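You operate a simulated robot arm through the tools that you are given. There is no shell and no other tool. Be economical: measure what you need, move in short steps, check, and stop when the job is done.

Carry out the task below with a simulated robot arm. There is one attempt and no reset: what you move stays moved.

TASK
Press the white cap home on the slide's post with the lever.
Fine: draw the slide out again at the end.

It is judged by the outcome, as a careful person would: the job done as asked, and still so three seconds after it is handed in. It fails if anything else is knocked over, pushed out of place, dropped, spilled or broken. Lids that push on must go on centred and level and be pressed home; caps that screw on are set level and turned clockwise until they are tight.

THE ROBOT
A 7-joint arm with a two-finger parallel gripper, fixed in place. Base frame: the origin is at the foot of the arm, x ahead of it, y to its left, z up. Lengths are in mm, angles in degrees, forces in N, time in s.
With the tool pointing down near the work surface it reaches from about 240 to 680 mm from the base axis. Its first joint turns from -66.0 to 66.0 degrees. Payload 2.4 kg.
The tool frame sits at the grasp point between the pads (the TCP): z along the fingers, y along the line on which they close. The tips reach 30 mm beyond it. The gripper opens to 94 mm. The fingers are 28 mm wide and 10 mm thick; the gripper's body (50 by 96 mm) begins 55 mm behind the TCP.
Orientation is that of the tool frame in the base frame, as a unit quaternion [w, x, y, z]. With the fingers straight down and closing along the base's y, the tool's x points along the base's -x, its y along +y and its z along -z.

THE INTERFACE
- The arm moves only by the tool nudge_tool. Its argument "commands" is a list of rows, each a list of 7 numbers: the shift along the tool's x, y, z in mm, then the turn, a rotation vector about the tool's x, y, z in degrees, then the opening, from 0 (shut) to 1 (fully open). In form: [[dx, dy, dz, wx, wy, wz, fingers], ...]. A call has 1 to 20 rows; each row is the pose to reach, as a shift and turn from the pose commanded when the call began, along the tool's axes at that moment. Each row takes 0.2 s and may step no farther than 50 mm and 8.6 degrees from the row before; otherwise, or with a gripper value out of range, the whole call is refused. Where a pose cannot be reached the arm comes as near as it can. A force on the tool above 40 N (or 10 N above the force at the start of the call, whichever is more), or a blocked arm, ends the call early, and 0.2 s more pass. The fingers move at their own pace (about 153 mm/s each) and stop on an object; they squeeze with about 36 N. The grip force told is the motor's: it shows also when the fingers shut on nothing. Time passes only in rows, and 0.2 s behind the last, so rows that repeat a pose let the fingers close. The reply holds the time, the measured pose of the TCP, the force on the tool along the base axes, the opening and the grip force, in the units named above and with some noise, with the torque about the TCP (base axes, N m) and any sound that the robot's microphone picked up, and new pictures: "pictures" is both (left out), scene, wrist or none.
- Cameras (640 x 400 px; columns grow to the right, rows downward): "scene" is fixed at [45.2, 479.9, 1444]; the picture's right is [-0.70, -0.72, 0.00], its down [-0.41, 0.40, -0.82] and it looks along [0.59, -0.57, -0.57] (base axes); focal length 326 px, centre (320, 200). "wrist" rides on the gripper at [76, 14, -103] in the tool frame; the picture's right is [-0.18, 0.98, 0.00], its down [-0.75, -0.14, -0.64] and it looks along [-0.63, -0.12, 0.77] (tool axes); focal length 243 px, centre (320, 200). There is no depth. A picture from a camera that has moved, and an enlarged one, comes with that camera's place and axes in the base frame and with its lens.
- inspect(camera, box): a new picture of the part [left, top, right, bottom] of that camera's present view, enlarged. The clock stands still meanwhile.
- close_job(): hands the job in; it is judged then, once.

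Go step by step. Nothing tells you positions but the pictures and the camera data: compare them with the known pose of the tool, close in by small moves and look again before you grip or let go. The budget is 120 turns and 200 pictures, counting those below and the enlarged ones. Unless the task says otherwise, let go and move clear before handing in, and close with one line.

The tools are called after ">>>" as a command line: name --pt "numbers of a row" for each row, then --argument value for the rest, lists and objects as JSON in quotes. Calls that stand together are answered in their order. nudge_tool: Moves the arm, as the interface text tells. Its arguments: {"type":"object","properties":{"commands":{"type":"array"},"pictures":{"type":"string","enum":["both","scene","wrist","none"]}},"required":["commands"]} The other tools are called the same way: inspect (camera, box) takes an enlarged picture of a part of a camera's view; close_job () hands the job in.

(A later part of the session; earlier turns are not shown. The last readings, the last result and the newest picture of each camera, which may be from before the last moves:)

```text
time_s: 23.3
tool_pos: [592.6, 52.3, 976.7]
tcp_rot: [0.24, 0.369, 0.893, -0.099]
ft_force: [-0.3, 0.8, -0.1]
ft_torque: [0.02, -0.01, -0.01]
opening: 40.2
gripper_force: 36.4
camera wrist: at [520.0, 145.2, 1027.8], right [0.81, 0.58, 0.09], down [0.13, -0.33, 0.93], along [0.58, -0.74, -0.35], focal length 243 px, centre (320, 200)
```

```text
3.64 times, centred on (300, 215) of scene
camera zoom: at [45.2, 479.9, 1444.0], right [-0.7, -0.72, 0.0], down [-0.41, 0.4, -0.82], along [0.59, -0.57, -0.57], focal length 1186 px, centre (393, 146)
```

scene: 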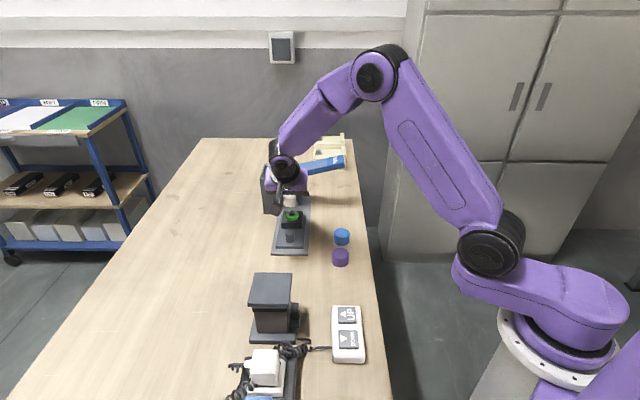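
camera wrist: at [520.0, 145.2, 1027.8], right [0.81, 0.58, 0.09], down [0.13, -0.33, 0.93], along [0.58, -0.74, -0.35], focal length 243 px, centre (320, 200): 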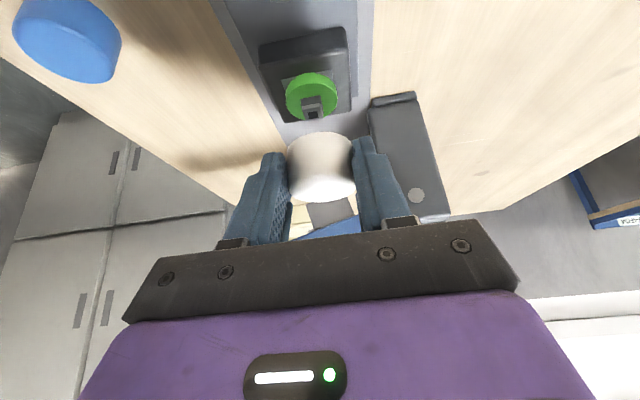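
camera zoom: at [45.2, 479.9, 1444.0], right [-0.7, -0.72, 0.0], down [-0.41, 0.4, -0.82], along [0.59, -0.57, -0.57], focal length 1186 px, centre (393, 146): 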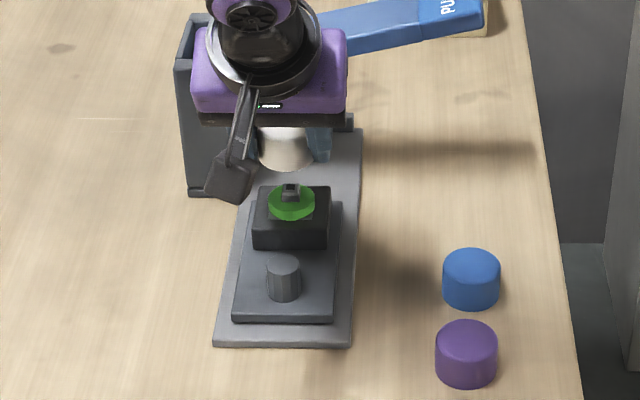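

>>> nudge_tool --pt "5 -1.8 -3 0 0 0 0.3" --pt "12.6 -1.8 10.1 0 0 0 0.3" --pt "12.6 -1.8 10.1 0 0 0 0.3" --pictures "none"

>>> inspect --camera "wrist" --box '[220, 60, 420, 220]'

>>> inspect --camera "scene" --box '[265, 180, 325, 240]'

```text
time_s: 24.1
tool_pos: [587.6, 57.5, 962.0]
tcp_rot: [0.24, 0.37, 0.892, -0.099]
ft_force: [-0.1, -0.8, 0.2]
ft_torque: [0.01, 0.01, 0.01]
opening: 39.9
gripper_force: 36.1
```

```text
2.50 times, centred on (320, 140) of wrist
camera zoom: at [514.9, 148.5, 1013.5], right [0.81, 0.58, 0.09], down [0.13, -0.33, 0.93], along [0.57, -0.74, -0.35], focal length 606 px, centre (320, 350)
```

zoom: 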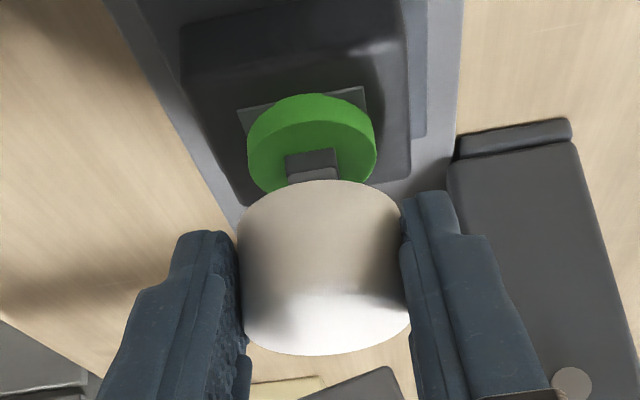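

```text
6.67 times, centred on (295, 210) of scene
camera zoom: at [45.2, 479.9, 1444.0], right [-0.7, -0.72, 0.0], down [-0.41, 0.4, -0.82], along [0.59, -0.57, -0.57], focal length 2173 px, centre (487, 133)
```

zoom: 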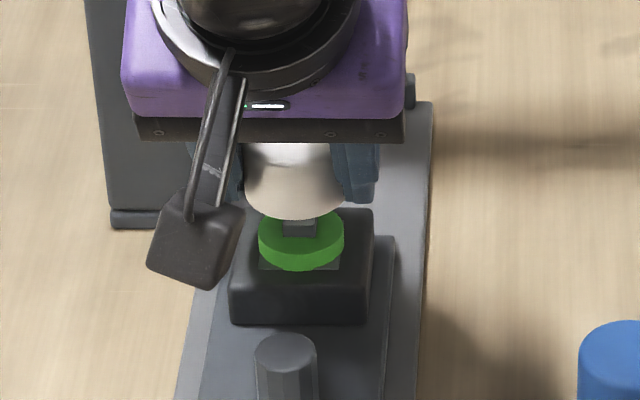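

>>> nudge_tool --pt "2.4 0 4.4 0 0 0 0.3" --pt "2.4 0 4.4 0 0 0 0.3" --pictures "none"

>>> inspect --camera "wrist" --box '[260, 80, 380, 180]'

>>> inspect --camera "scene" --box '[275, 190, 315, 225]'

```text
time_s: 24.7
tool_pos: [587.4, 55.2, 955.3]
tcp_rot: [0.24, 0.368, 0.893, -0.099]
ft_force: [-0.4, 0.3, 0.3]
ft_torque: [0.0, -0.04, 0.01]
opening: 40.2
gripper_force: 35.7
```

```text
4.00 times, centred on (320, 130) of wrist
camera zoom: at [515.5, 148.2, 1007.8], right [0.81, 0.58, 0.09], down [0.13, -0.33, 0.93], along [0.58, -0.74, -0.35], focal length 970 px, centre (320, 480)
```

zoom: 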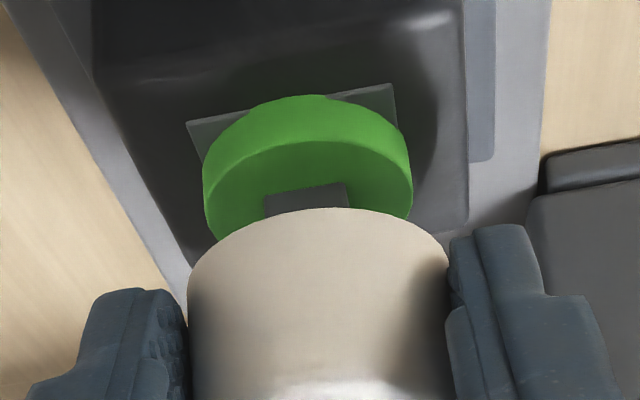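

```text
11.43 times, centred on (295, 208) of scene
camera zoom: at [45.2, 479.9, 1444.0], right [-0.7, -0.72, 0.0], down [-0.41, 0.4, -0.82], along [0.59, -0.57, -0.57], focal length 3726 px, centre (606, 114)
```

zoom: 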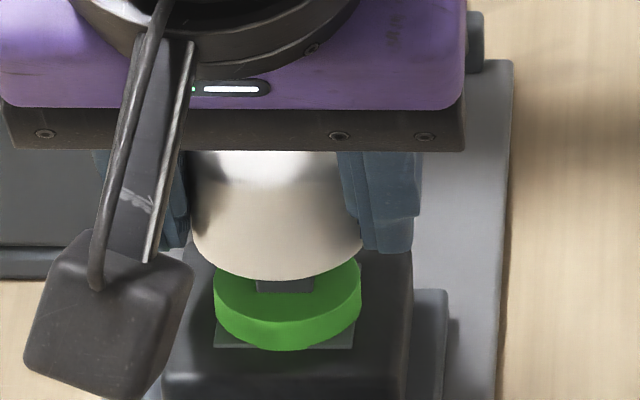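

>>> inspect --camera "scene" --box '[270, 203, 320, 243]'

```text
10.00 times, centred on (295, 223) of scene
camera zoom: at [45.2, 479.9, 1444.0], right [-0.7, -0.72, 0.0], down [-0.41, 0.4, -0.82], along [0.59, -0.57, -0.57], focal length 3260 px, centre (570, -30)
```

zoom: 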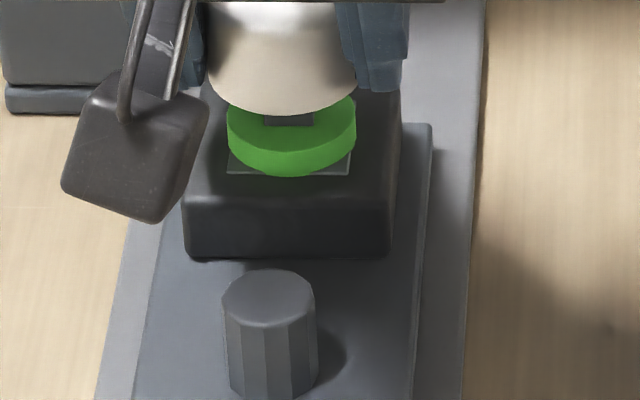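

>>> nudge_tool --pt "1.3 -1 -0.7 0 0 0 0.3" --pt "2.8 -1 1.9 0 0 0 0.3" --pt "2.8 -1 1.9 0 0 0 0.3" --pictures "none"

>>> inspect --camera "wrist" --box '[260, 80, 380, 180]'

>>> inspect --camera "scene" --box '[275, 190, 315, 225]'

```text
time_s: 25.5
tool_pos: [584.4, 55.8, 953.1]
tcp_rot: [0.24, 0.37, 0.892, -0.1]
ft_force: [0.4, -0.2, 0.2]
ft_torque: [0.01, 0.01, -0.01]
opening: 40.2
gripper_force: 36.2
```

```text
4.00 times, centred on (320, 130) of wrist
camera zoom: at [512.9, 148.0, 1004.7], right [0.81, 0.58, 0.09], down [0.13, -0.33, 0.93], along [0.57, -0.74, -0.35], focal length 970 px, centre (320, 480)
```

zoom: 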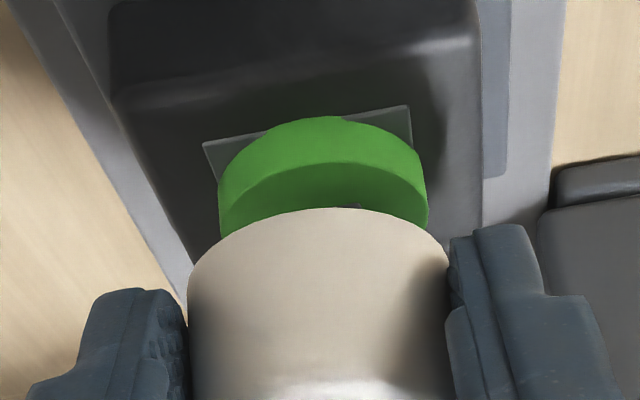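

```text
11.43 times, centred on (295, 208) of scene
camera zoom: at [45.2, 479.9, 1444.0], right [-0.7, -0.72, 0.0], down [-0.41, 0.4, -0.82], along [0.59, -0.57, -0.57], focal length 3726 px, centre (606, 114)
```

zoom: 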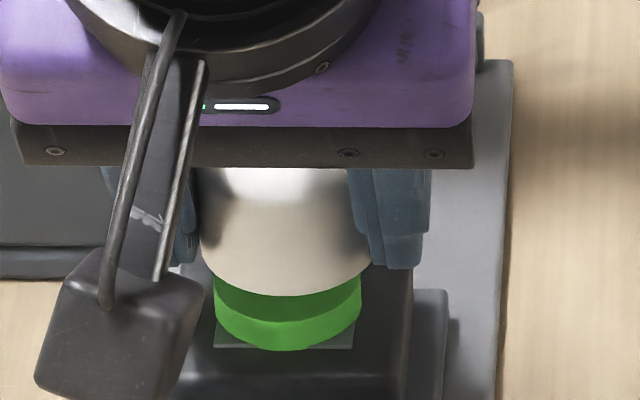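

>>> nudge_tool --pt "-1.3 0.6 0.7 0 0 0 0.3" --pt "-0.3 0.6 2.5 0 0 0 0.3" --pt "-0.3 0.6 2.5 0 0 0 0.3" --pt "-0.3 0.6 2.5 0 0 0 0.3" --pictures "none"

>>> inspect --camera "wrist" --box '[260, 80, 380, 180]'

>>> inspect --camera "scene" --box '[275, 190, 315, 225]'

```text
time_s: 26.5
tool_pos: [587.1, 54.9, 951.5]
tcp_rot: [0.241, 0.368, 0.893, -0.099]
ft_force: [0.7, 0.0, -0.7]
ft_torque: [-0.03, 0.01, -0.03]
opening: 39.9
gripper_force: 35.8
```

```text
4.00 times, centred on (320, 130) of wrist
camera zoom: at [514.3, 148.1, 1003.0], right [0.81, 0.58, 0.09], down [0.13, -0.33, 0.93], along [0.57, -0.74, -0.35], focal length 970 px, centre (320, 480)
```

zoom: 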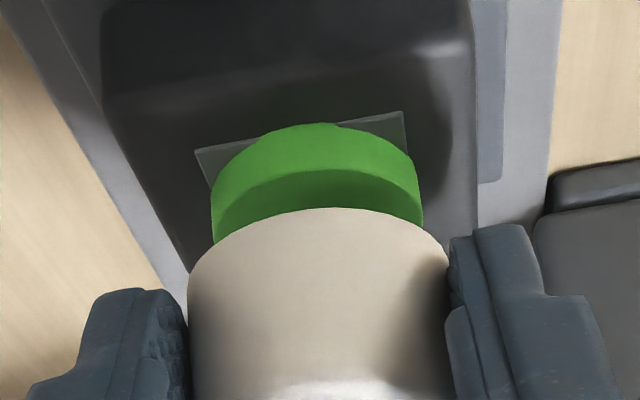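

```text
11.43 times, centred on (295, 208) of scene
camera zoom: at [45.2, 479.9, 1444.0], right [-0.7, -0.72, 0.0], down [-0.41, 0.4, -0.82], along [0.59, -0.57, -0.57], focal length 3726 px, centre (606, 114)
```

zoom: 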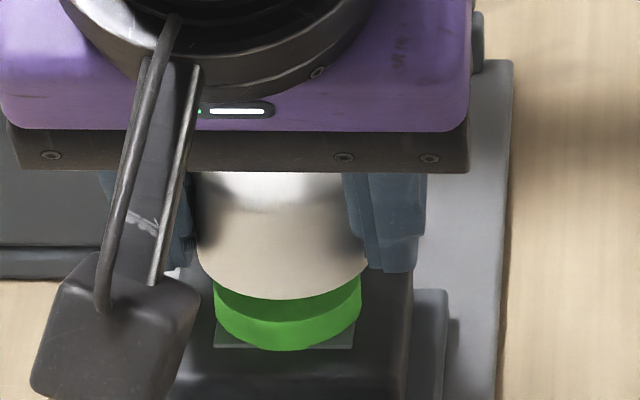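

>>> nudge_tool --pt "0.5 0 0.9 0 0 0 0.3" --pt "1 0 1.75 0 0 0 0.3" --pt "1.5 0 2.6 0 0 0 0.3" --pt "2 0 3.5 0 0 0 0.3" --pt "2 0 3.5 0 0 0 0.3" --pictures "none"

>>> inspect --camera "wrist" --box '[260, 80, 380, 180]'

>>> inspect --camera "scene" --box '[275, 190, 315, 225]'

```text
time_s: 27.7
tool_pos: [587.3, 57.2, 946.3]
tcp_rot: [0.239, 0.369, 0.892, -0.1]
ft_force: [0.1, -0.1, -0.7]
ft_torque: [0.01, -0.03, 0.0]
opening: 40.1
gripper_force: 36.0
```

```text
4.00 times, centred on (320, 130) of wrist
camera zoom: at [514.8, 148.4, 998.9], right [0.81, 0.58, 0.09], down [0.13, -0.33, 0.93], along [0.58, -0.74, -0.35], focal length 970 px, centre (320, 480)
```

zoom: 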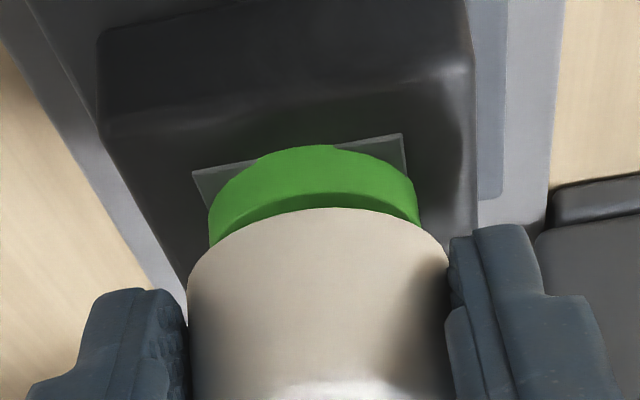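

```text
11.43 times, centred on (295, 208) of scene
camera zoom: at [45.2, 479.9, 1444.0], right [-0.7, -0.72, 0.0], down [-0.41, 0.4, -0.82], along [0.59, -0.57, -0.57], focal length 3726 px, centre (606, 114)
```

zoom: 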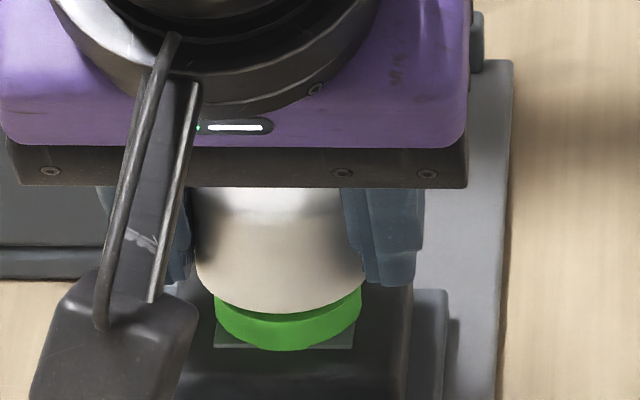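

>>> nudge_tool --pt "0.5 -0.6 0.9 0 0 0 0.3" --pt "1 -0.6 1.75 0 0 0 0.3" --pt "1.5 -0.6 2.6 0 0 0 0.3" --pt "1.5 -0.6 2.6 0 0 0 0.3" --pictures "none"

>>> inspect --camera "wrist" --box '[260, 80, 380, 180]'

>>> inspect --camera "scene" --box '[275, 190, 315, 225]'

```text
time_s: 28.7
tool_pos: [586.5, 56.5, 944.3]
tcp_rot: [0.241, 0.369, 0.892, -0.099]
ft_force: [0.0, 0.1, -0.3]
ft_torque: [0.04, 0.01, 0.0]
opening: 40.0
gripper_force: 36.4
```

```text
4.00 times, centred on (320, 130) of wrist
camera zoom: at [514.1, 148.1, 996.0], right [0.81, 0.58, 0.09], down [0.13, -0.33, 0.93], along [0.57, -0.74, -0.35], focal length 970 px, centre (320, 480)
```

zoom: 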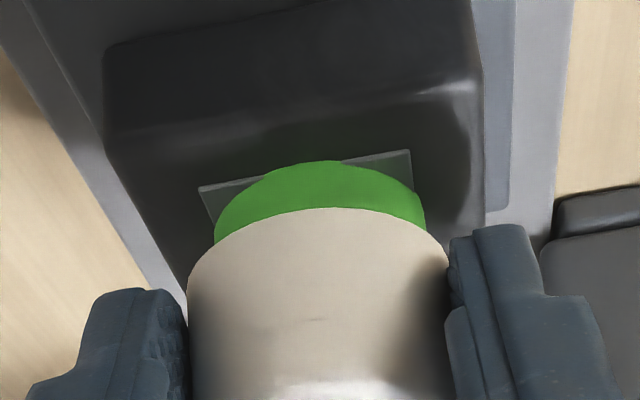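

```text
11.43 times, centred on (295, 208) of scene
camera zoom: at [45.2, 479.9, 1444.0], right [-0.7, -0.72, 0.0], down [-0.41, 0.4, -0.82], along [0.59, -0.57, -0.57], focal length 3726 px, centre (606, 114)
```

zoom: 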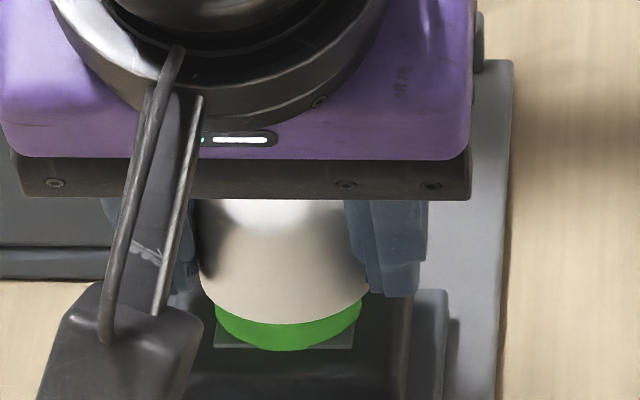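

>>> nudge_tool --pt "0.5 0 0.9 0 0 0 0.3" --pt "1 0 1.75 0 0 0 0.3" --pt "1 0 1.75 0 0 0 0.3" --pictures "none"

>>> inspect --camera "scene" --box '[275, 190, 315, 225]'

```text
time_s: 29.5
tool_pos: [588.2, 54.8, 942.2]
tcp_rot: [0.24, 0.37, 0.892, -0.1]
ft_force: [-0.9, -0.5, -0.9]
ft_torque: [0.02, 0.0, 0.03]
opening: 39.9
gripper_force: 36.1
```

```text
11.43 times, centred on (295, 208) of scene
camera zoom: at [45.2, 479.9, 1444.0], right [-0.7, -0.72, 0.0], down [-0.41, 0.4, -0.82], along [0.59, -0.57, -0.57], focal length 3726 px, centre (606, 114)
```

zoom: 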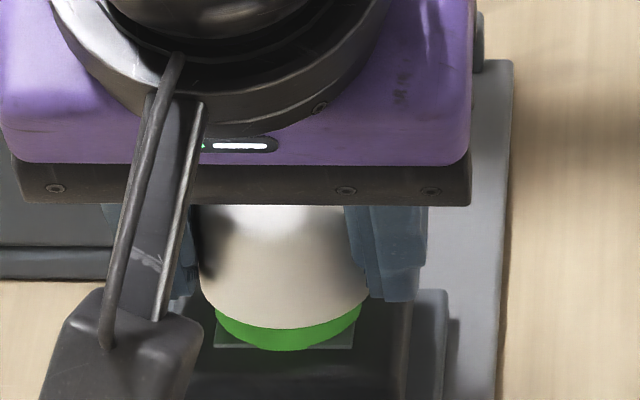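

>>> nudge_tool --pt "0.5 0 0.9 0 0 0 0.3" --pt "1 0 1.75 0 0 0 0.3" --pt "1 0 1.75 0 0 0 0.3" --pictures "none"

>>> inspect --camera "scene" --box '[275, 190, 315, 225]'

>>> inspect --camera "wrist" --box '[260, 80, 380, 180]'

```text
time_s: 30.3
tool_pos: [587.1, 54.8, 941.9]
tcp_rot: [0.241, 0.369, 0.892, -0.099]
ft_force: [-3.7, -1.6, 13.9]
ft_torque: [-0.22, 0.01, -0.09]
opening: 40.0
gripper_force: 35.8
```

```text
11.43 times, centred on (295, 208) of scene
camera zoom: at [44.8, 479.8, 1444.0], right [-0.7, -0.72, 0.0], down [-0.41, 0.4, -0.82], along [0.59, -0.57, -0.57], focal length 3726 px, centre (606, 114)
```

zoom: 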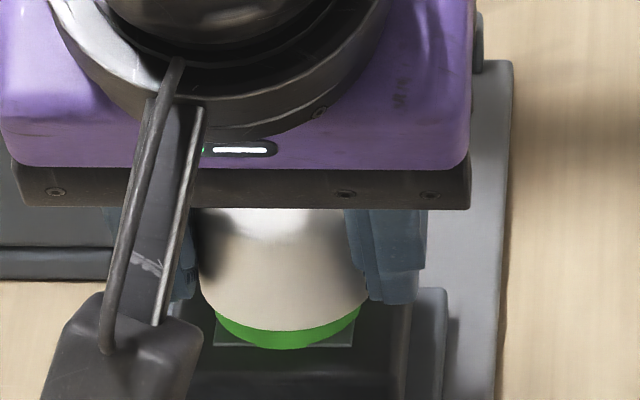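

```text
4.00 times, centred on (320, 130) of wrist
camera zoom: at [515.1, 147.3, 992.5], right [0.81, 0.58, 0.09], down [0.13, -0.33, 0.93], along [0.58, -0.74, -0.35], focal length 970 px, centre (320, 480)
```

zoom: 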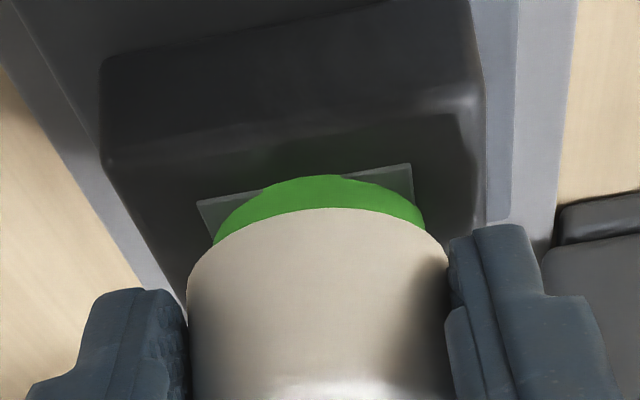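

>>> nudge_tool --pt "0.4 -0.4 0.7 0 0 0 0.3" --pt "0.8 -0.4 1.4 0 0 0 0.3" --pt "0.8 -0.4 1.4 0 0 0 0.3" --pictures "none"

>>> inspect --camera "scene" --box '[275, 190, 315, 225]'

```text
time_s: 31.1
tool_pos: [587.5, 54.8, 939.8]
tcp_rot: [0.241, 0.369, 0.892, -0.098]
ft_force: [-0.3, -2.5, 23.6]
ft_torque: [-0.31, -0.27, -0.14]
opening: 40.0
gripper_force: 36.1
```

```text
11.43 times, centred on (295, 208) of scene
camera zoom: at [44.7, 479.8, 1444.1], right [-0.7, -0.72, 0.0], down [-0.41, 0.4, -0.82], along [0.59, -0.57, -0.57], focal length 3726 px, centre (606, 114)
```

zoom: 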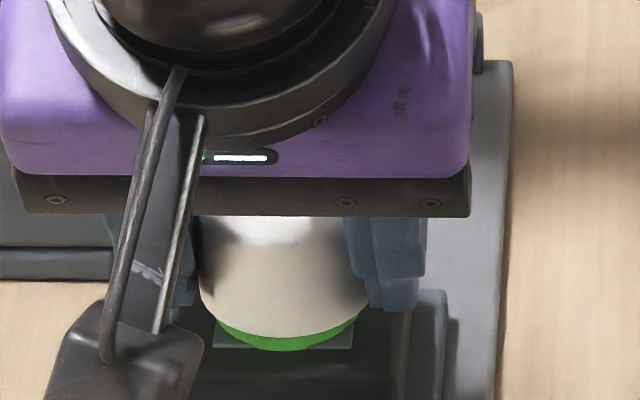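

The cap is starting over the green seat with resistance, balanced. I let go and back off to inspect.

>>> nudge_tool --pt "-0.4 0.2 -0.7 0 0 0 0.3" --pt "-0.4 0.2 -0.7 0 0 0 0.6" --pt "-0.4 0.2 -0.7 0 0 0 0.7" --pt "-0.4 0.2 -0.7 0 0 0 0.7" --pt "0 0.2 -25 0 0 0 0.7" --pt "0 0.2 -60 0 0 0 0.7" --pt "0 0.2 -100 0 0 0 0.7" --pt "0 0.2 -100 0 0 0 0.7"

>>> inspect --camera "scene" --box '[270, 180, 330, 240]'

>>> inspect --camera "wrist" --box '[240, 40, 400, 180]'

```text
time_s: 32.9
tool_pos: [551.0, 90.5, 1024.0]
tcp_rot: [0.239, 0.37, 0.892, -0.099]
ft_force: [0.0, 0.3, 0.2]
ft_torque: [0.0, 0.0, 0.0]
opening: 65.9
gripper_force: 0.0
camera wrist: at [477.9, 184.0, 1075.5], right [0.81, 0.58, 0.09], down [0.14, -0.33, 0.93], along [0.57, -0.74, -0.35], focal length 243 px, centre (320, 200)
```

scene: 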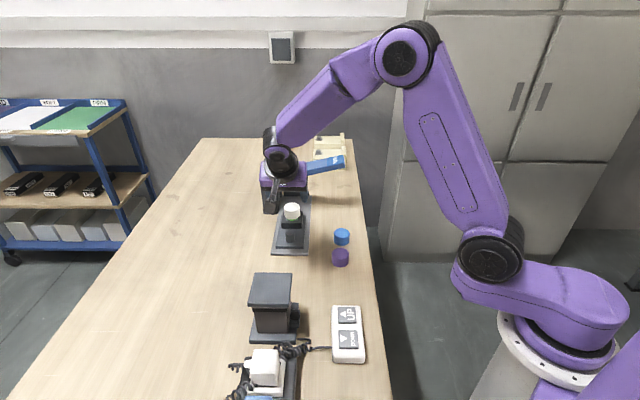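
wrist: 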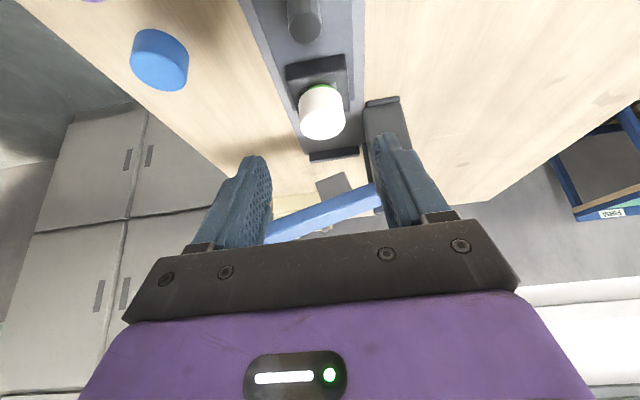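

```text
6.67 times, centred on (300, 210) of scene
camera zoom: at [45.2, 479.9, 1444.0], right [-0.7, -0.72, 0.0], down [-0.41, 0.4, -0.82], along [0.59, -0.57, -0.57], focal length 2173 px, centre (453, 133)
```

zoom: 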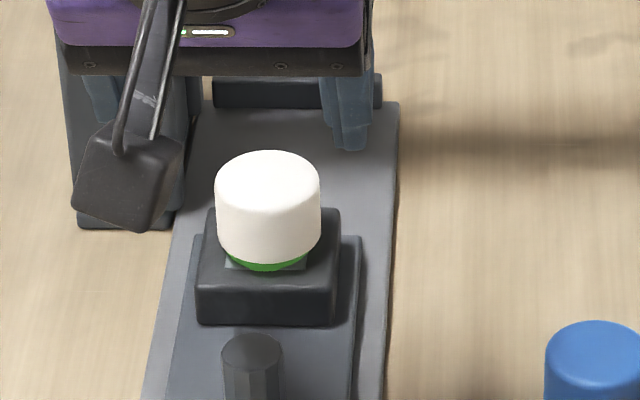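

```text
2.86 times, centred on (320, 110) of wrist
camera zoom: at [477.9, 184.0, 1075.5], right [0.81, 0.58, 0.09], down [0.14, -0.33, 0.93], along [0.57, -0.74, -0.35], focal length 693 px, centre (320, 457)
```

zoom: 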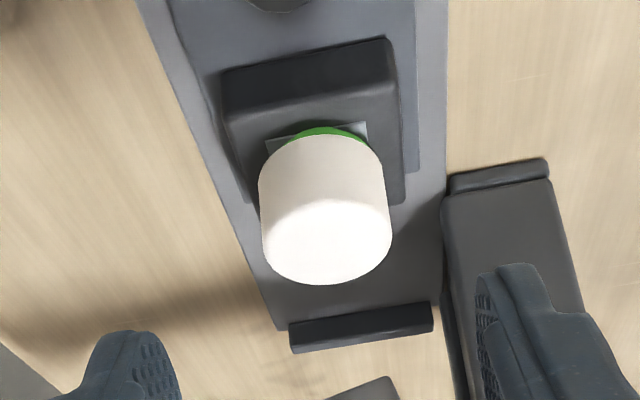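

Cap sits level and centred. Next I regrip the knob, tilted as before, to push the slide in.

>>> nudge_tool --pt "12 0 18 0 0 0 0.6" --pt "24 0 36 0 0 0 0.6" --pt "36 0 54 0 0 0 0.6" --pt "45 0 68 0 0 0 0.6" --pt "45 0 68 0 0 0 0.6" --pictures "wrist"

```text
time_s: 34.1
tool_pos: [549.2, 93.0, 943.2]
tcp_rot: [0.239, 0.368, 0.893, -0.099]
ft_force: [0.4, -0.5, 0.4]
ft_torque: [0.03, 0.01, -0.01]
opening: 56.6
gripper_force: 0.0
camera wrist: at [476.3, 185.5, 994.5], right [0.81, 0.58, 0.09], down [0.13, -0.33, 0.93], along [0.58, -0.74, -0.35], focal length 243 px, centre (320, 200)
```

wrist: 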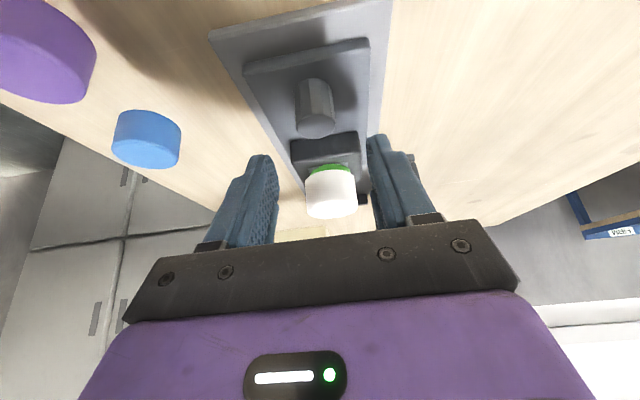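

>>> nudge_tool --pt "6 0 7 0 0 0 0.6" --pt "12 0 15 0 0 0 0.6" --pt "17.5 0 21.5 0 0 0 0.6" --pt "17.5 0 21.5 0 0 0 0.3" --pt "17.5 0 21.5 0 0 0 0.1" --pt "17.5 0 21.5 0 0 0 0.1" --pt "17.5 0 21.5 0 0 0 0.1" --pictures "wrist"

```text
time_s: 35.7
tool_pos: [545.7, 98.1, 916.3]
tcp_rot: [0.24, 0.368, 0.893, -0.098]
ft_force: [10.5, 5.1, -3.6]
ft_torque: [-0.04, 0.24, 0.03]
opening: 23.5
gripper_force: 44.6
camera wrist: at [472.9, 190.0, 967.7], right [0.81, 0.58, 0.09], down [0.13, -0.33, 0.93], along [0.58, -0.74, -0.35], focal length 243 px, centre (320, 200)
```

wrist: 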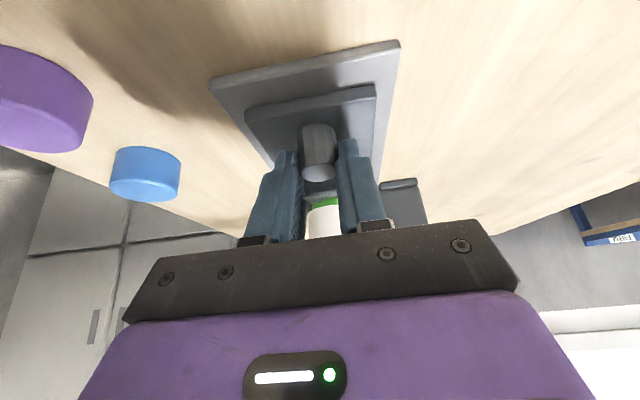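

>>> nudge_tool --pt "0 1 0 0 0 0 0.1" --pt "-10.5 1 5.9 0 0 0 0.1" --pt "-20.9 1 11.7 0 0 0 0.1" --pt "-31.4 1 17.6 0 0 0 0.1" --pt "-41.9 1 23.5 0 0 0 0.1" --pt "-52.3 1 29.3 0 0 0 0.1" --pt "-62.8 1 35.2 0 0 0 0.1" --pt "-73.2 1 41 0 0 0 0.1" --pt "-82 1 46 0 0 0 0.1" --pictures "scene"

>>> inspect --camera "scene" --box '[255, 140, 355, 230]'

```text
time_s: 37.7
tool_pos: [612.0, 31.0, 917.0]
tcp_rot: [0.238, 0.368, 0.893, -0.098]
ft_force: [6.8, 6.5, -27.2]
ft_torque: [0.68, -0.32, 0.14]
opening: 23.5
gripper_force: 45.1
```

scene: 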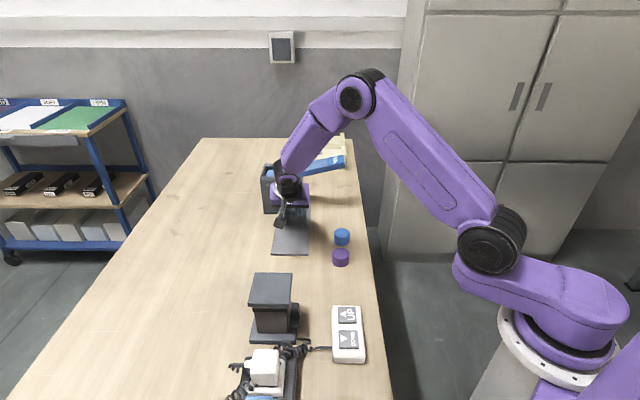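

```text
4.44 times, centred on (305, 185) of scene
camera zoom: at [45.9, 480.1, 1443.9], right [-0.7, -0.72, 0.0], down [-0.41, 0.4, -0.82], along [0.59, -0.57, -0.57], focal length 1449 px, centre (387, 267)
```

zoom: 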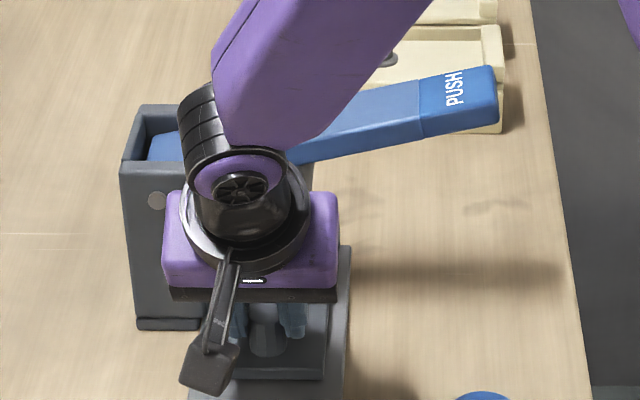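

>>> nudge_tool --pt "-3.5 0 5 0 0 0 0.1" --pt "-7 0 7 0 0 0 0.1" --pt "-10.5 0 9 0 0 0 0.1" --pt "-10.5 0 9 0 0 0 0.1" --pictures "none"

```text
time_s: 38.7
tool_pos: [620.7, 22.7, 916.2]
tcp_rot: [0.241, 0.368, 0.893, -0.1]
ft_force: [-24.2, 12.5, 19.4]
ft_torque: [0.51, 0.27, -0.06]
opening: 23.7
gripper_force: 45.0
```

>>> nudge_tool --pt "1.5 0 -1 0 0 0 0.1" --pt "1.5 0 -1 0 0 0 0.6" --pt "1.5 0 -1 0 0 0 0.6" --pt "1.5 0 -1 0 0 0 0.6" --pt "8 0 -35 0 0 0 0.6" --pt "20 0 -75 0 0 0 0.6" --pt "40 0 -115 0 0 0 0.6" --pt "40 0 -115 0 0 0 0.6"

>>> inspect --camera "scene" --box '[255, 140, 355, 230]'

>>> inspect --camera "wrist" --box '[220, 40, 420, 240]'

```text
time_s: 40.5
tool_pos: [556.7, 87.3, 994.9]
tcp_rot: [0.241, 0.369, 0.892, -0.1]
ft_force: [-0.1, -0.7, -0.4]
ft_torque: [-0.02, -0.01, 0.01]
opening: 56.4
gripper_force: 0.1
camera wrist: at [484.7, 179.1, 1046.1], right [0.81, 0.58, 0.09], down [0.13, -0.33, 0.93], along [0.57, -0.74, -0.35], focal length 243 px, centre (320, 200)
```

scene: 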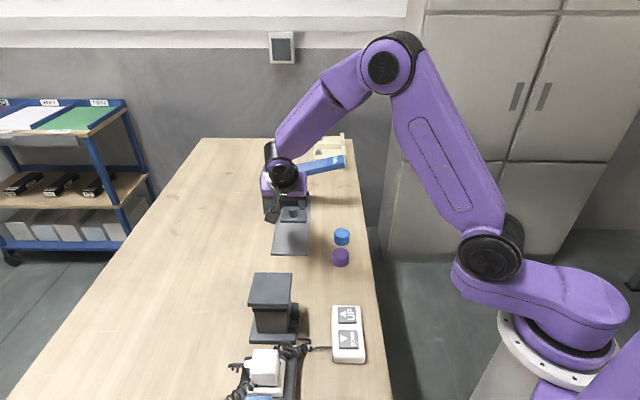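
wrist: 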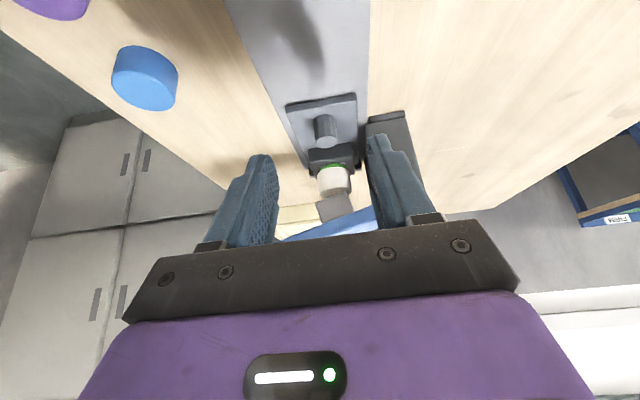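

```text
4.44 times, centred on (305, 185) of scene
camera zoom: at [45.1, 479.9, 1444.0], right [-0.7, -0.72, 0.0], down [-0.41, 0.4, -0.82], along [0.59, -0.57, -0.57], focal length 1449 px, centre (387, 267)
```

zoom: 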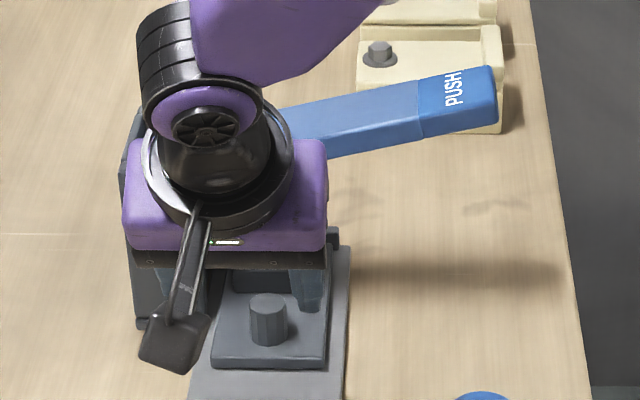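

```text
2.00 times, centred on (320, 140) of wrist
camera zoom: at [484.7, 179.1, 1046.1], right [0.81, 0.58, 0.09], down [0.13, -0.33, 0.93], along [0.57, -0.74, -0.35], focal length 485 px, centre (320, 320)
```

zoom: 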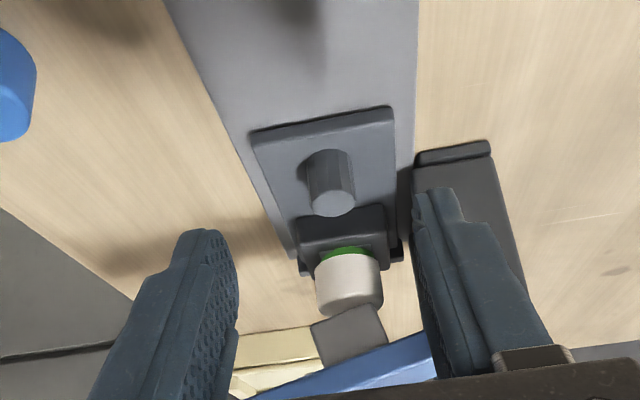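

Slide is home with the cap under the ram and clear of it. Next I bring closed, vertical fingers above the lever's PUSH pad (about x 577, y -92).

>>> nudge_tool --pt "-17 0 -30 0 7.3 0 0.3" --pt "-34 0 -61 0 14.6 0 0" --pt "-51.3 0 -91.6 0 21.9 0 0" --pt "-51.3 0 -91.6 0 29.2 0 0" --pt "-81.6 -28 -74.6 0 29.2 0 0" --pt "-112 -56 -57.6 0 29.2 0 0" --pt "-142 -85 -40.6 0 29.2 0 0" --pt "-172.5 -113 -23.6 0 29.2 0 0" --pt "-172.5 -113 -23.6 0 29.2 0 0"

>>> inspect --camera "scene" --box '[255, 110, 375, 230]'

>>> inspect --camera "wrist" --box '[180, 60, 460, 250]'

```text
time_s: 42.5
tool_pos: [573.7, -90.5, 1102.5]
tcp_rot: [0.007, 0.382, 0.924, -0.002]
ft_force: [0.6, 0.7, -1.2]
ft_torque: [0.0, 0.01, 0.03]
opening: 0.1
gripper_force: 32.8
camera wrist: at [531.1, -26.3, 1204.7], right [0.82, 0.57, 0.0], down [0.43, -0.63, 0.65], along [0.37, -0.54, -0.76], focal length 243 px, centre (320, 200)
```

scene: 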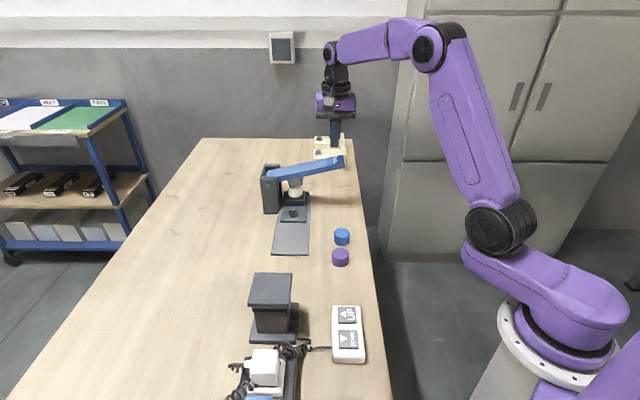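
wrist: 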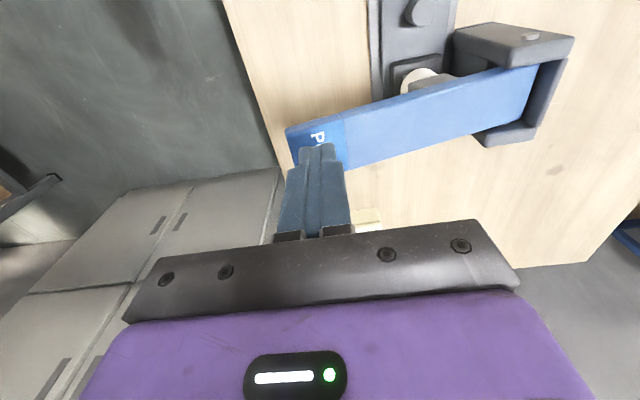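

```text
3.33 times, centred on (315, 170) of scene
camera zoom: at [45.2, 479.9, 1444.0], right [-0.7, -0.72, 0.0], down [-0.41, 0.4, -0.82], along [0.59, -0.57, -0.57], focal length 1087 px, centre (337, 300)
```

zoom: 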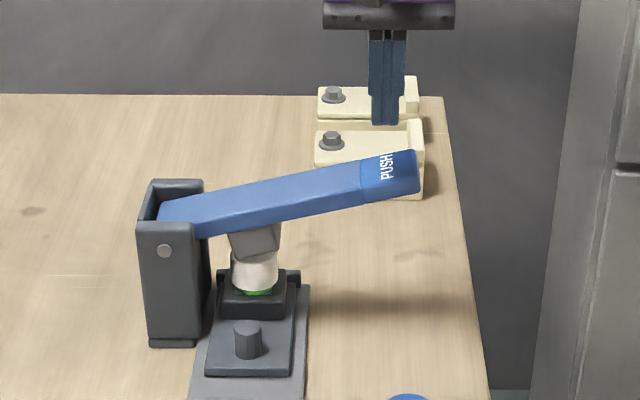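

```text
2.11 times, centred on (320, 155) of wrist
camera zoom: at [531.1, -26.3, 1204.7], right [0.82, 0.57, 0.0], down [0.43, -0.63, 0.65], along [0.37, -0.54, -0.76], focal length 511 px, centre (320, 295)
```

zoom: 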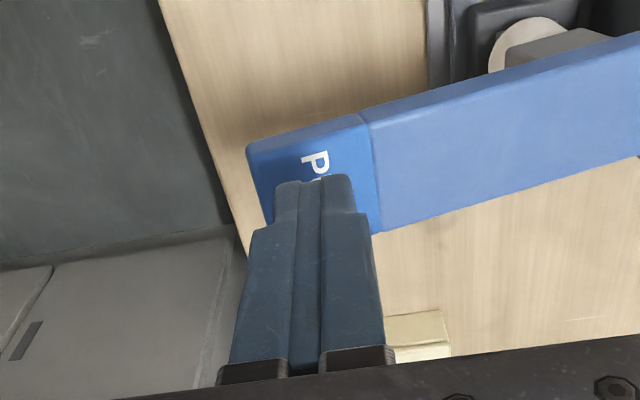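

>>> nudge_tool --pt "0 0 12 0 0 0 0" --pt "0 0 24 0 0 0 0" --pt "0 0 32 0 0 0 0" --pt "0 0 38 0 0 0 0" --pt "0 0 44 0 0 0 0" --pictures "none"

>>> inspect --camera "scene" --box '[255, 110, 375, 230]'

```text
time_s: 43.7
tool_pos: [574.0, -90.4, 1057.9]
tcp_rot: [0.007, 0.382, 0.924, -0.004]
ft_force: [0.2, -0.3, 0.7]
ft_torque: [0.04, 0.0, 0.03]
opening: 0.0
gripper_force: 33.1
```

```text
3.33 times, centred on (315, 170) of scene
camera zoom: at [45.2, 479.9, 1444.0], right [-0.7, -0.72, 0.0], down [-0.41, 0.4, -0.82], along [0.59, -0.57, -0.57], focal length 1087 px, centre (337, 300)
```

zoom: 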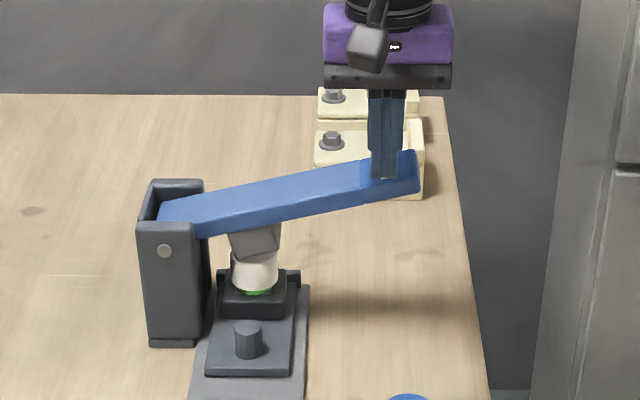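

>>> nudge_tool --pt "0 -1 5 0 0 0 0" --pt "0 -2 10 0 0 0 0" --pt "0 -3 15 0 0 0 0" --pt "0 -4 20 0 0 0 0" --pictures "none"

>>> inspect --camera "scene" --box '[255, 110, 375, 230]'

```text
time_s: 44.7
tool_pos: [571.8, -94.6, 1038.9]
tcp_rot: [0.006, 0.382, 0.924, -0.003]
ft_force: [-1.4, 1.2, 0.4]
ft_torque: [0.03, 0.02, 0.0]
opening: 0.0
gripper_force: 33.0
```

```text
3.33 times, centred on (315, 170) of scene
camera zoom: at [45.1, 479.9, 1444.0], right [-0.7, -0.72, 0.0], down [-0.41, 0.4, -0.82], along [0.59, -0.57, -0.57], focal length 1087 px, centre (337, 300)
```

zoom: 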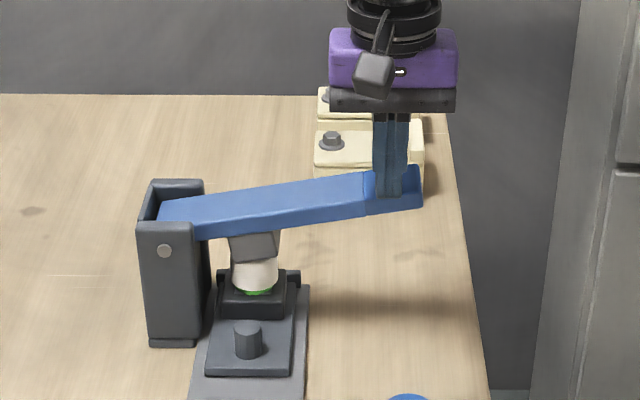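

>>> nudge_tool --pt "-2 -1 4 0 0 0 0" --pt "-3 -1 8 0 0 0 0" --pt "-3 -2 12 0 0 0 0" --pt "-3 -2 16 0 0 0 0" --pictures "none"

>>> inspect --camera "scene" --box '[255, 110, 375, 230]'

```text
time_s: 45.7
tool_pos: [573.4, -97.1, 1020.9]
tcp_rot: [0.008, 0.382, 0.924, -0.003]
ft_force: [-6.8, 2.9, 9.1]
ft_torque: [0.03, 0.24, -0.01]
opening: 0.0
gripper_force: 33.2
```

```text
3.33 times, centred on (315, 170) of scene
camera zoom: at [44.8, 480.0, 1444.0], right [-0.7, -0.72, 0.0], down [-0.41, 0.4, -0.82], along [0.59, -0.57, -0.57], focal length 1087 px, centre (337, 300)
```

zoom: 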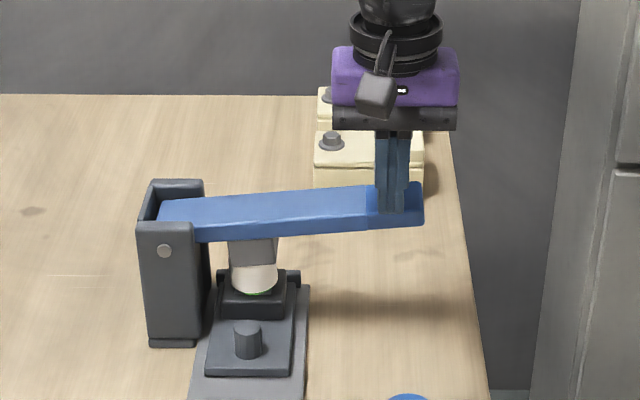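

>>> nudge_tool --pt "0 0 3 0 0 0 0" --pt "0 0 6 0 0 0 0" --pt "0 0 9 0 0 0 0" --pt "0 0 12 0 0 0 0" --pt "0 0 15 0 0 0 0" --pictures "none"

>>> inspect --camera "scene" --box '[255, 130, 355, 230]'

```text
time_s: 46.9
tool_pos: [573.7, -97.8, 1006.9]
tcp_rot: [0.006, 0.382, 0.924, -0.003]
ft_force: [-9.4, -1.9, 8.4]
ft_torque: [-0.11, 0.33, -0.05]
opening: 0.2
gripper_force: 33.1
```

```text
4.00 times, centred on (305, 180) of scene
camera zoom: at [44.7, 479.9, 1444.0], right [-0.7, -0.72, 0.0], down [-0.41, 0.4, -0.82], along [0.59, -0.57, -0.57], focal length 1304 px, centre (380, 280)
```

zoom: 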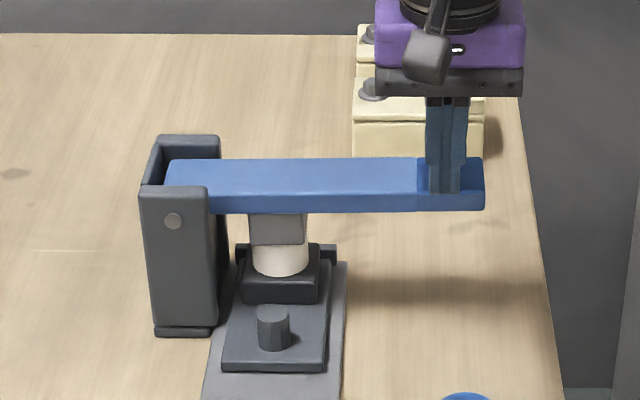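

>>> nudge_tool --pt "0 0 3 0 0 0 0" --pt "0 0 6 0 0 0 0" --pt "0 0 9 0 0 0 0" --pt "0 0 12 0 0 0 0" --pictures "none"

>>> inspect --camera "scene" --box '[255, 130, 355, 230]'

```text
time_s: 47.6
tool_pos: [573.2, -98.3, 1005.1]
tcp_rot: [0.01, 0.382, 0.924, -0.002]
ft_force: [-9.4, 1.6, 14.4]
ft_torque: [-0.01, 0.32, -0.01]
opening: 0.0
gripper_force: 33.4
stopped in row 3: the force on the tool passed its limit at 44 N (the readings are from after the stop); the commanded pose is now the measured one
```

```text
4.00 times, centred on (305, 180) of scene
camera zoom: at [44.6, 480.0, 1444.0], right [-0.7, -0.72, 0.0], down [-0.41, 0.4, -0.82], along [0.59, -0.57, -0.57], focal length 1304 px, centre (380, 280)
```

zoom: 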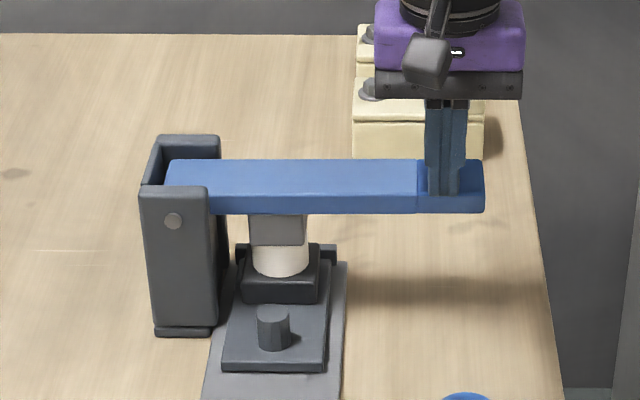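

>>> nudge_tool --pt "1 0 2 0 0 0 0" --pt "1 0 4 0 0 0 0" --pt "1 0 6 0 0 0 0" --pt "1 0 8 0 0 0 0" --pt "1 0 10 0 0 0 0" --pictures "none"

>>> inspect --camera "scene" --box '[275, 180, 315, 225]'

```text
time_s: 48.2
tool_pos: [573.4, -98.7, 1005.0]
tcp_rot: [0.012, 0.383, 0.924, -0.003]
ft_force: [-9.5, 1.7, 15.1]
ft_torque: [0.02, 0.34, -0.06]
opening: 0.3
gripper_force: 32.8
stopped in row 2: the force on the tool passed its limit at 43 N (the readings are from after the stop); the commanded pose is now the measured one
```

```text
8.89 times, centred on (295, 202) of scene
camera zoom: at [44.6, 480.0, 1444.0], right [-0.7, -0.72, 0.0], down [-0.41, 0.4, -0.82], along [0.59, -0.57, -0.57], focal length 2898 px, centre (542, 178)
```

zoom: 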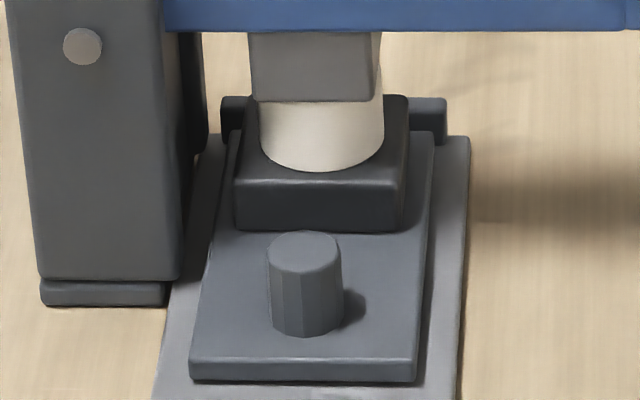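

The cap is down to its seat and the lever is at a hard stop. I ease off, letting the lever rise, and check the cap.

>>> nudge_tool --pt "2 0 -8 0 0 0 0" --pt "2 1 -18 0 0 0 0" --pt "2 2 -28 0 0 0 0" --pt "2 3 -38 0 0 0 0" --pt "2 4 -50 0 0 0 0" --pt "2 5 -70 0 0 0 0" --pt "2 5 -100 0 0 0 0" --pt "2 5 -100 0 0 0 0"

>>> inspect --camera "scene" --box '[255, 130, 355, 230]'

```text
time_s: 50.0
tool_pos: [574.3, -93.7, 1105.4]
tcp_rot: [0.012, 0.382, 0.924, -0.002]
ft_force: [0.2, 0.5, -0.1]
ft_torque: [0.0, 0.0, -0.02]
opening: 0.0
gripper_force: 33.0
camera wrist: at [528.9, -28.1, 1206.0], right [0.82, 0.57, 0.01], down [0.42, -0.62, 0.66], along [0.38, -0.54, -0.75], focal length 243 px, centre (320, 200)
```

scene: 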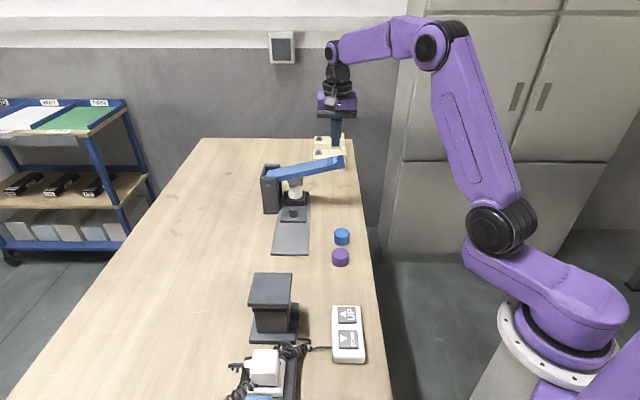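
wrist: 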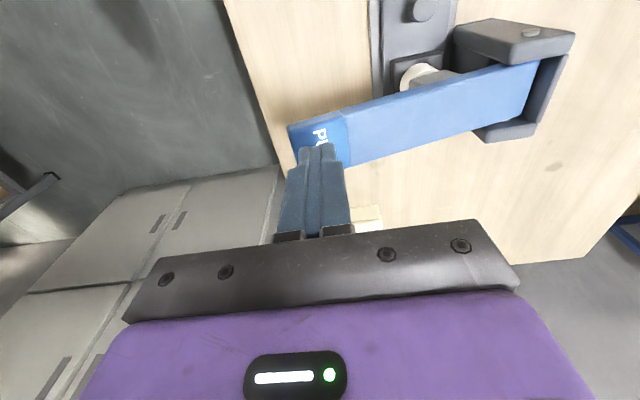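

```text
4.00 times, centred on (305, 180) of scene
camera zoom: at [45.2, 479.9, 1444.0], right [-0.7, -0.72, 0.0], down [-0.41, 0.4, -0.82], along [0.59, -0.57, -0.57], focal length 1304 px, centre (380, 280)
```

zoom: 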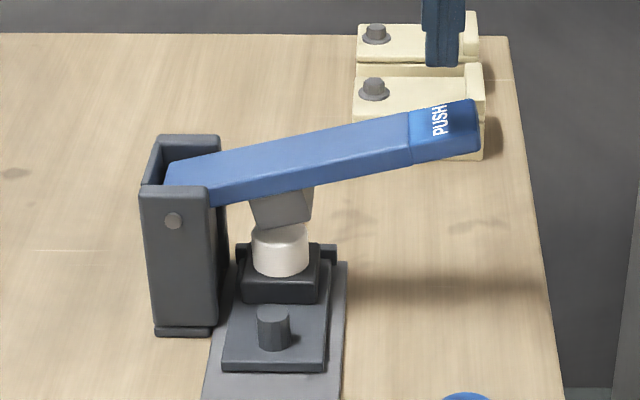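

>>> nudge_tool --pt "35 29 0 0 0 0 0" --pt "70 58 0 0 0 0 0" --pt "105 87 0 0 0 0 0" --pt "140 116 0 0 0 0 0.6" --pt "140 116 27 0 -7 0 0.6" --pt "140 116 54 0 -14 0 0.6" --pt "140 116 80 0 -21 0 0.6" --pt "140 116 107 0 -28 0 0.6" --pt "140 116 107 0 -28 0 0.6" --pictures "wrist"

```text
time_s: 52.0
tool_pos: [561.4, 87.3, 994.0]
tcp_rot: [0.236, 0.37, 0.894, -0.094]
ft_force: [0.0, 0.3, 0.1]
ft_torque: [-0.01, -0.02, -0.02]
opening: 56.3
gripper_force: 0.1
camera wrist: at [489.3, 179.9, 1046.8], right [0.81, 0.58, 0.1], down [0.14, -0.34, 0.93], along [0.57, -0.74, -0.36], focal length 243 px, centre (320, 200)
```

wrist: 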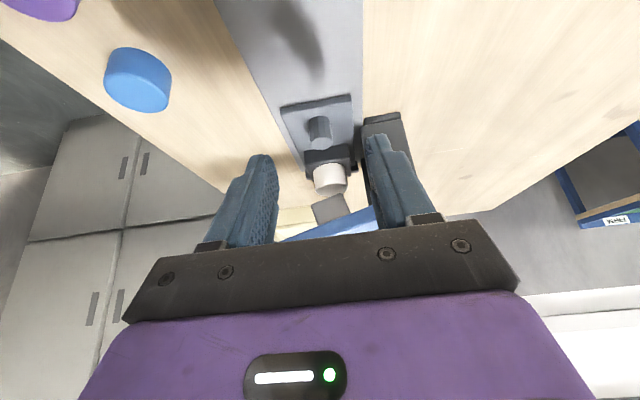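

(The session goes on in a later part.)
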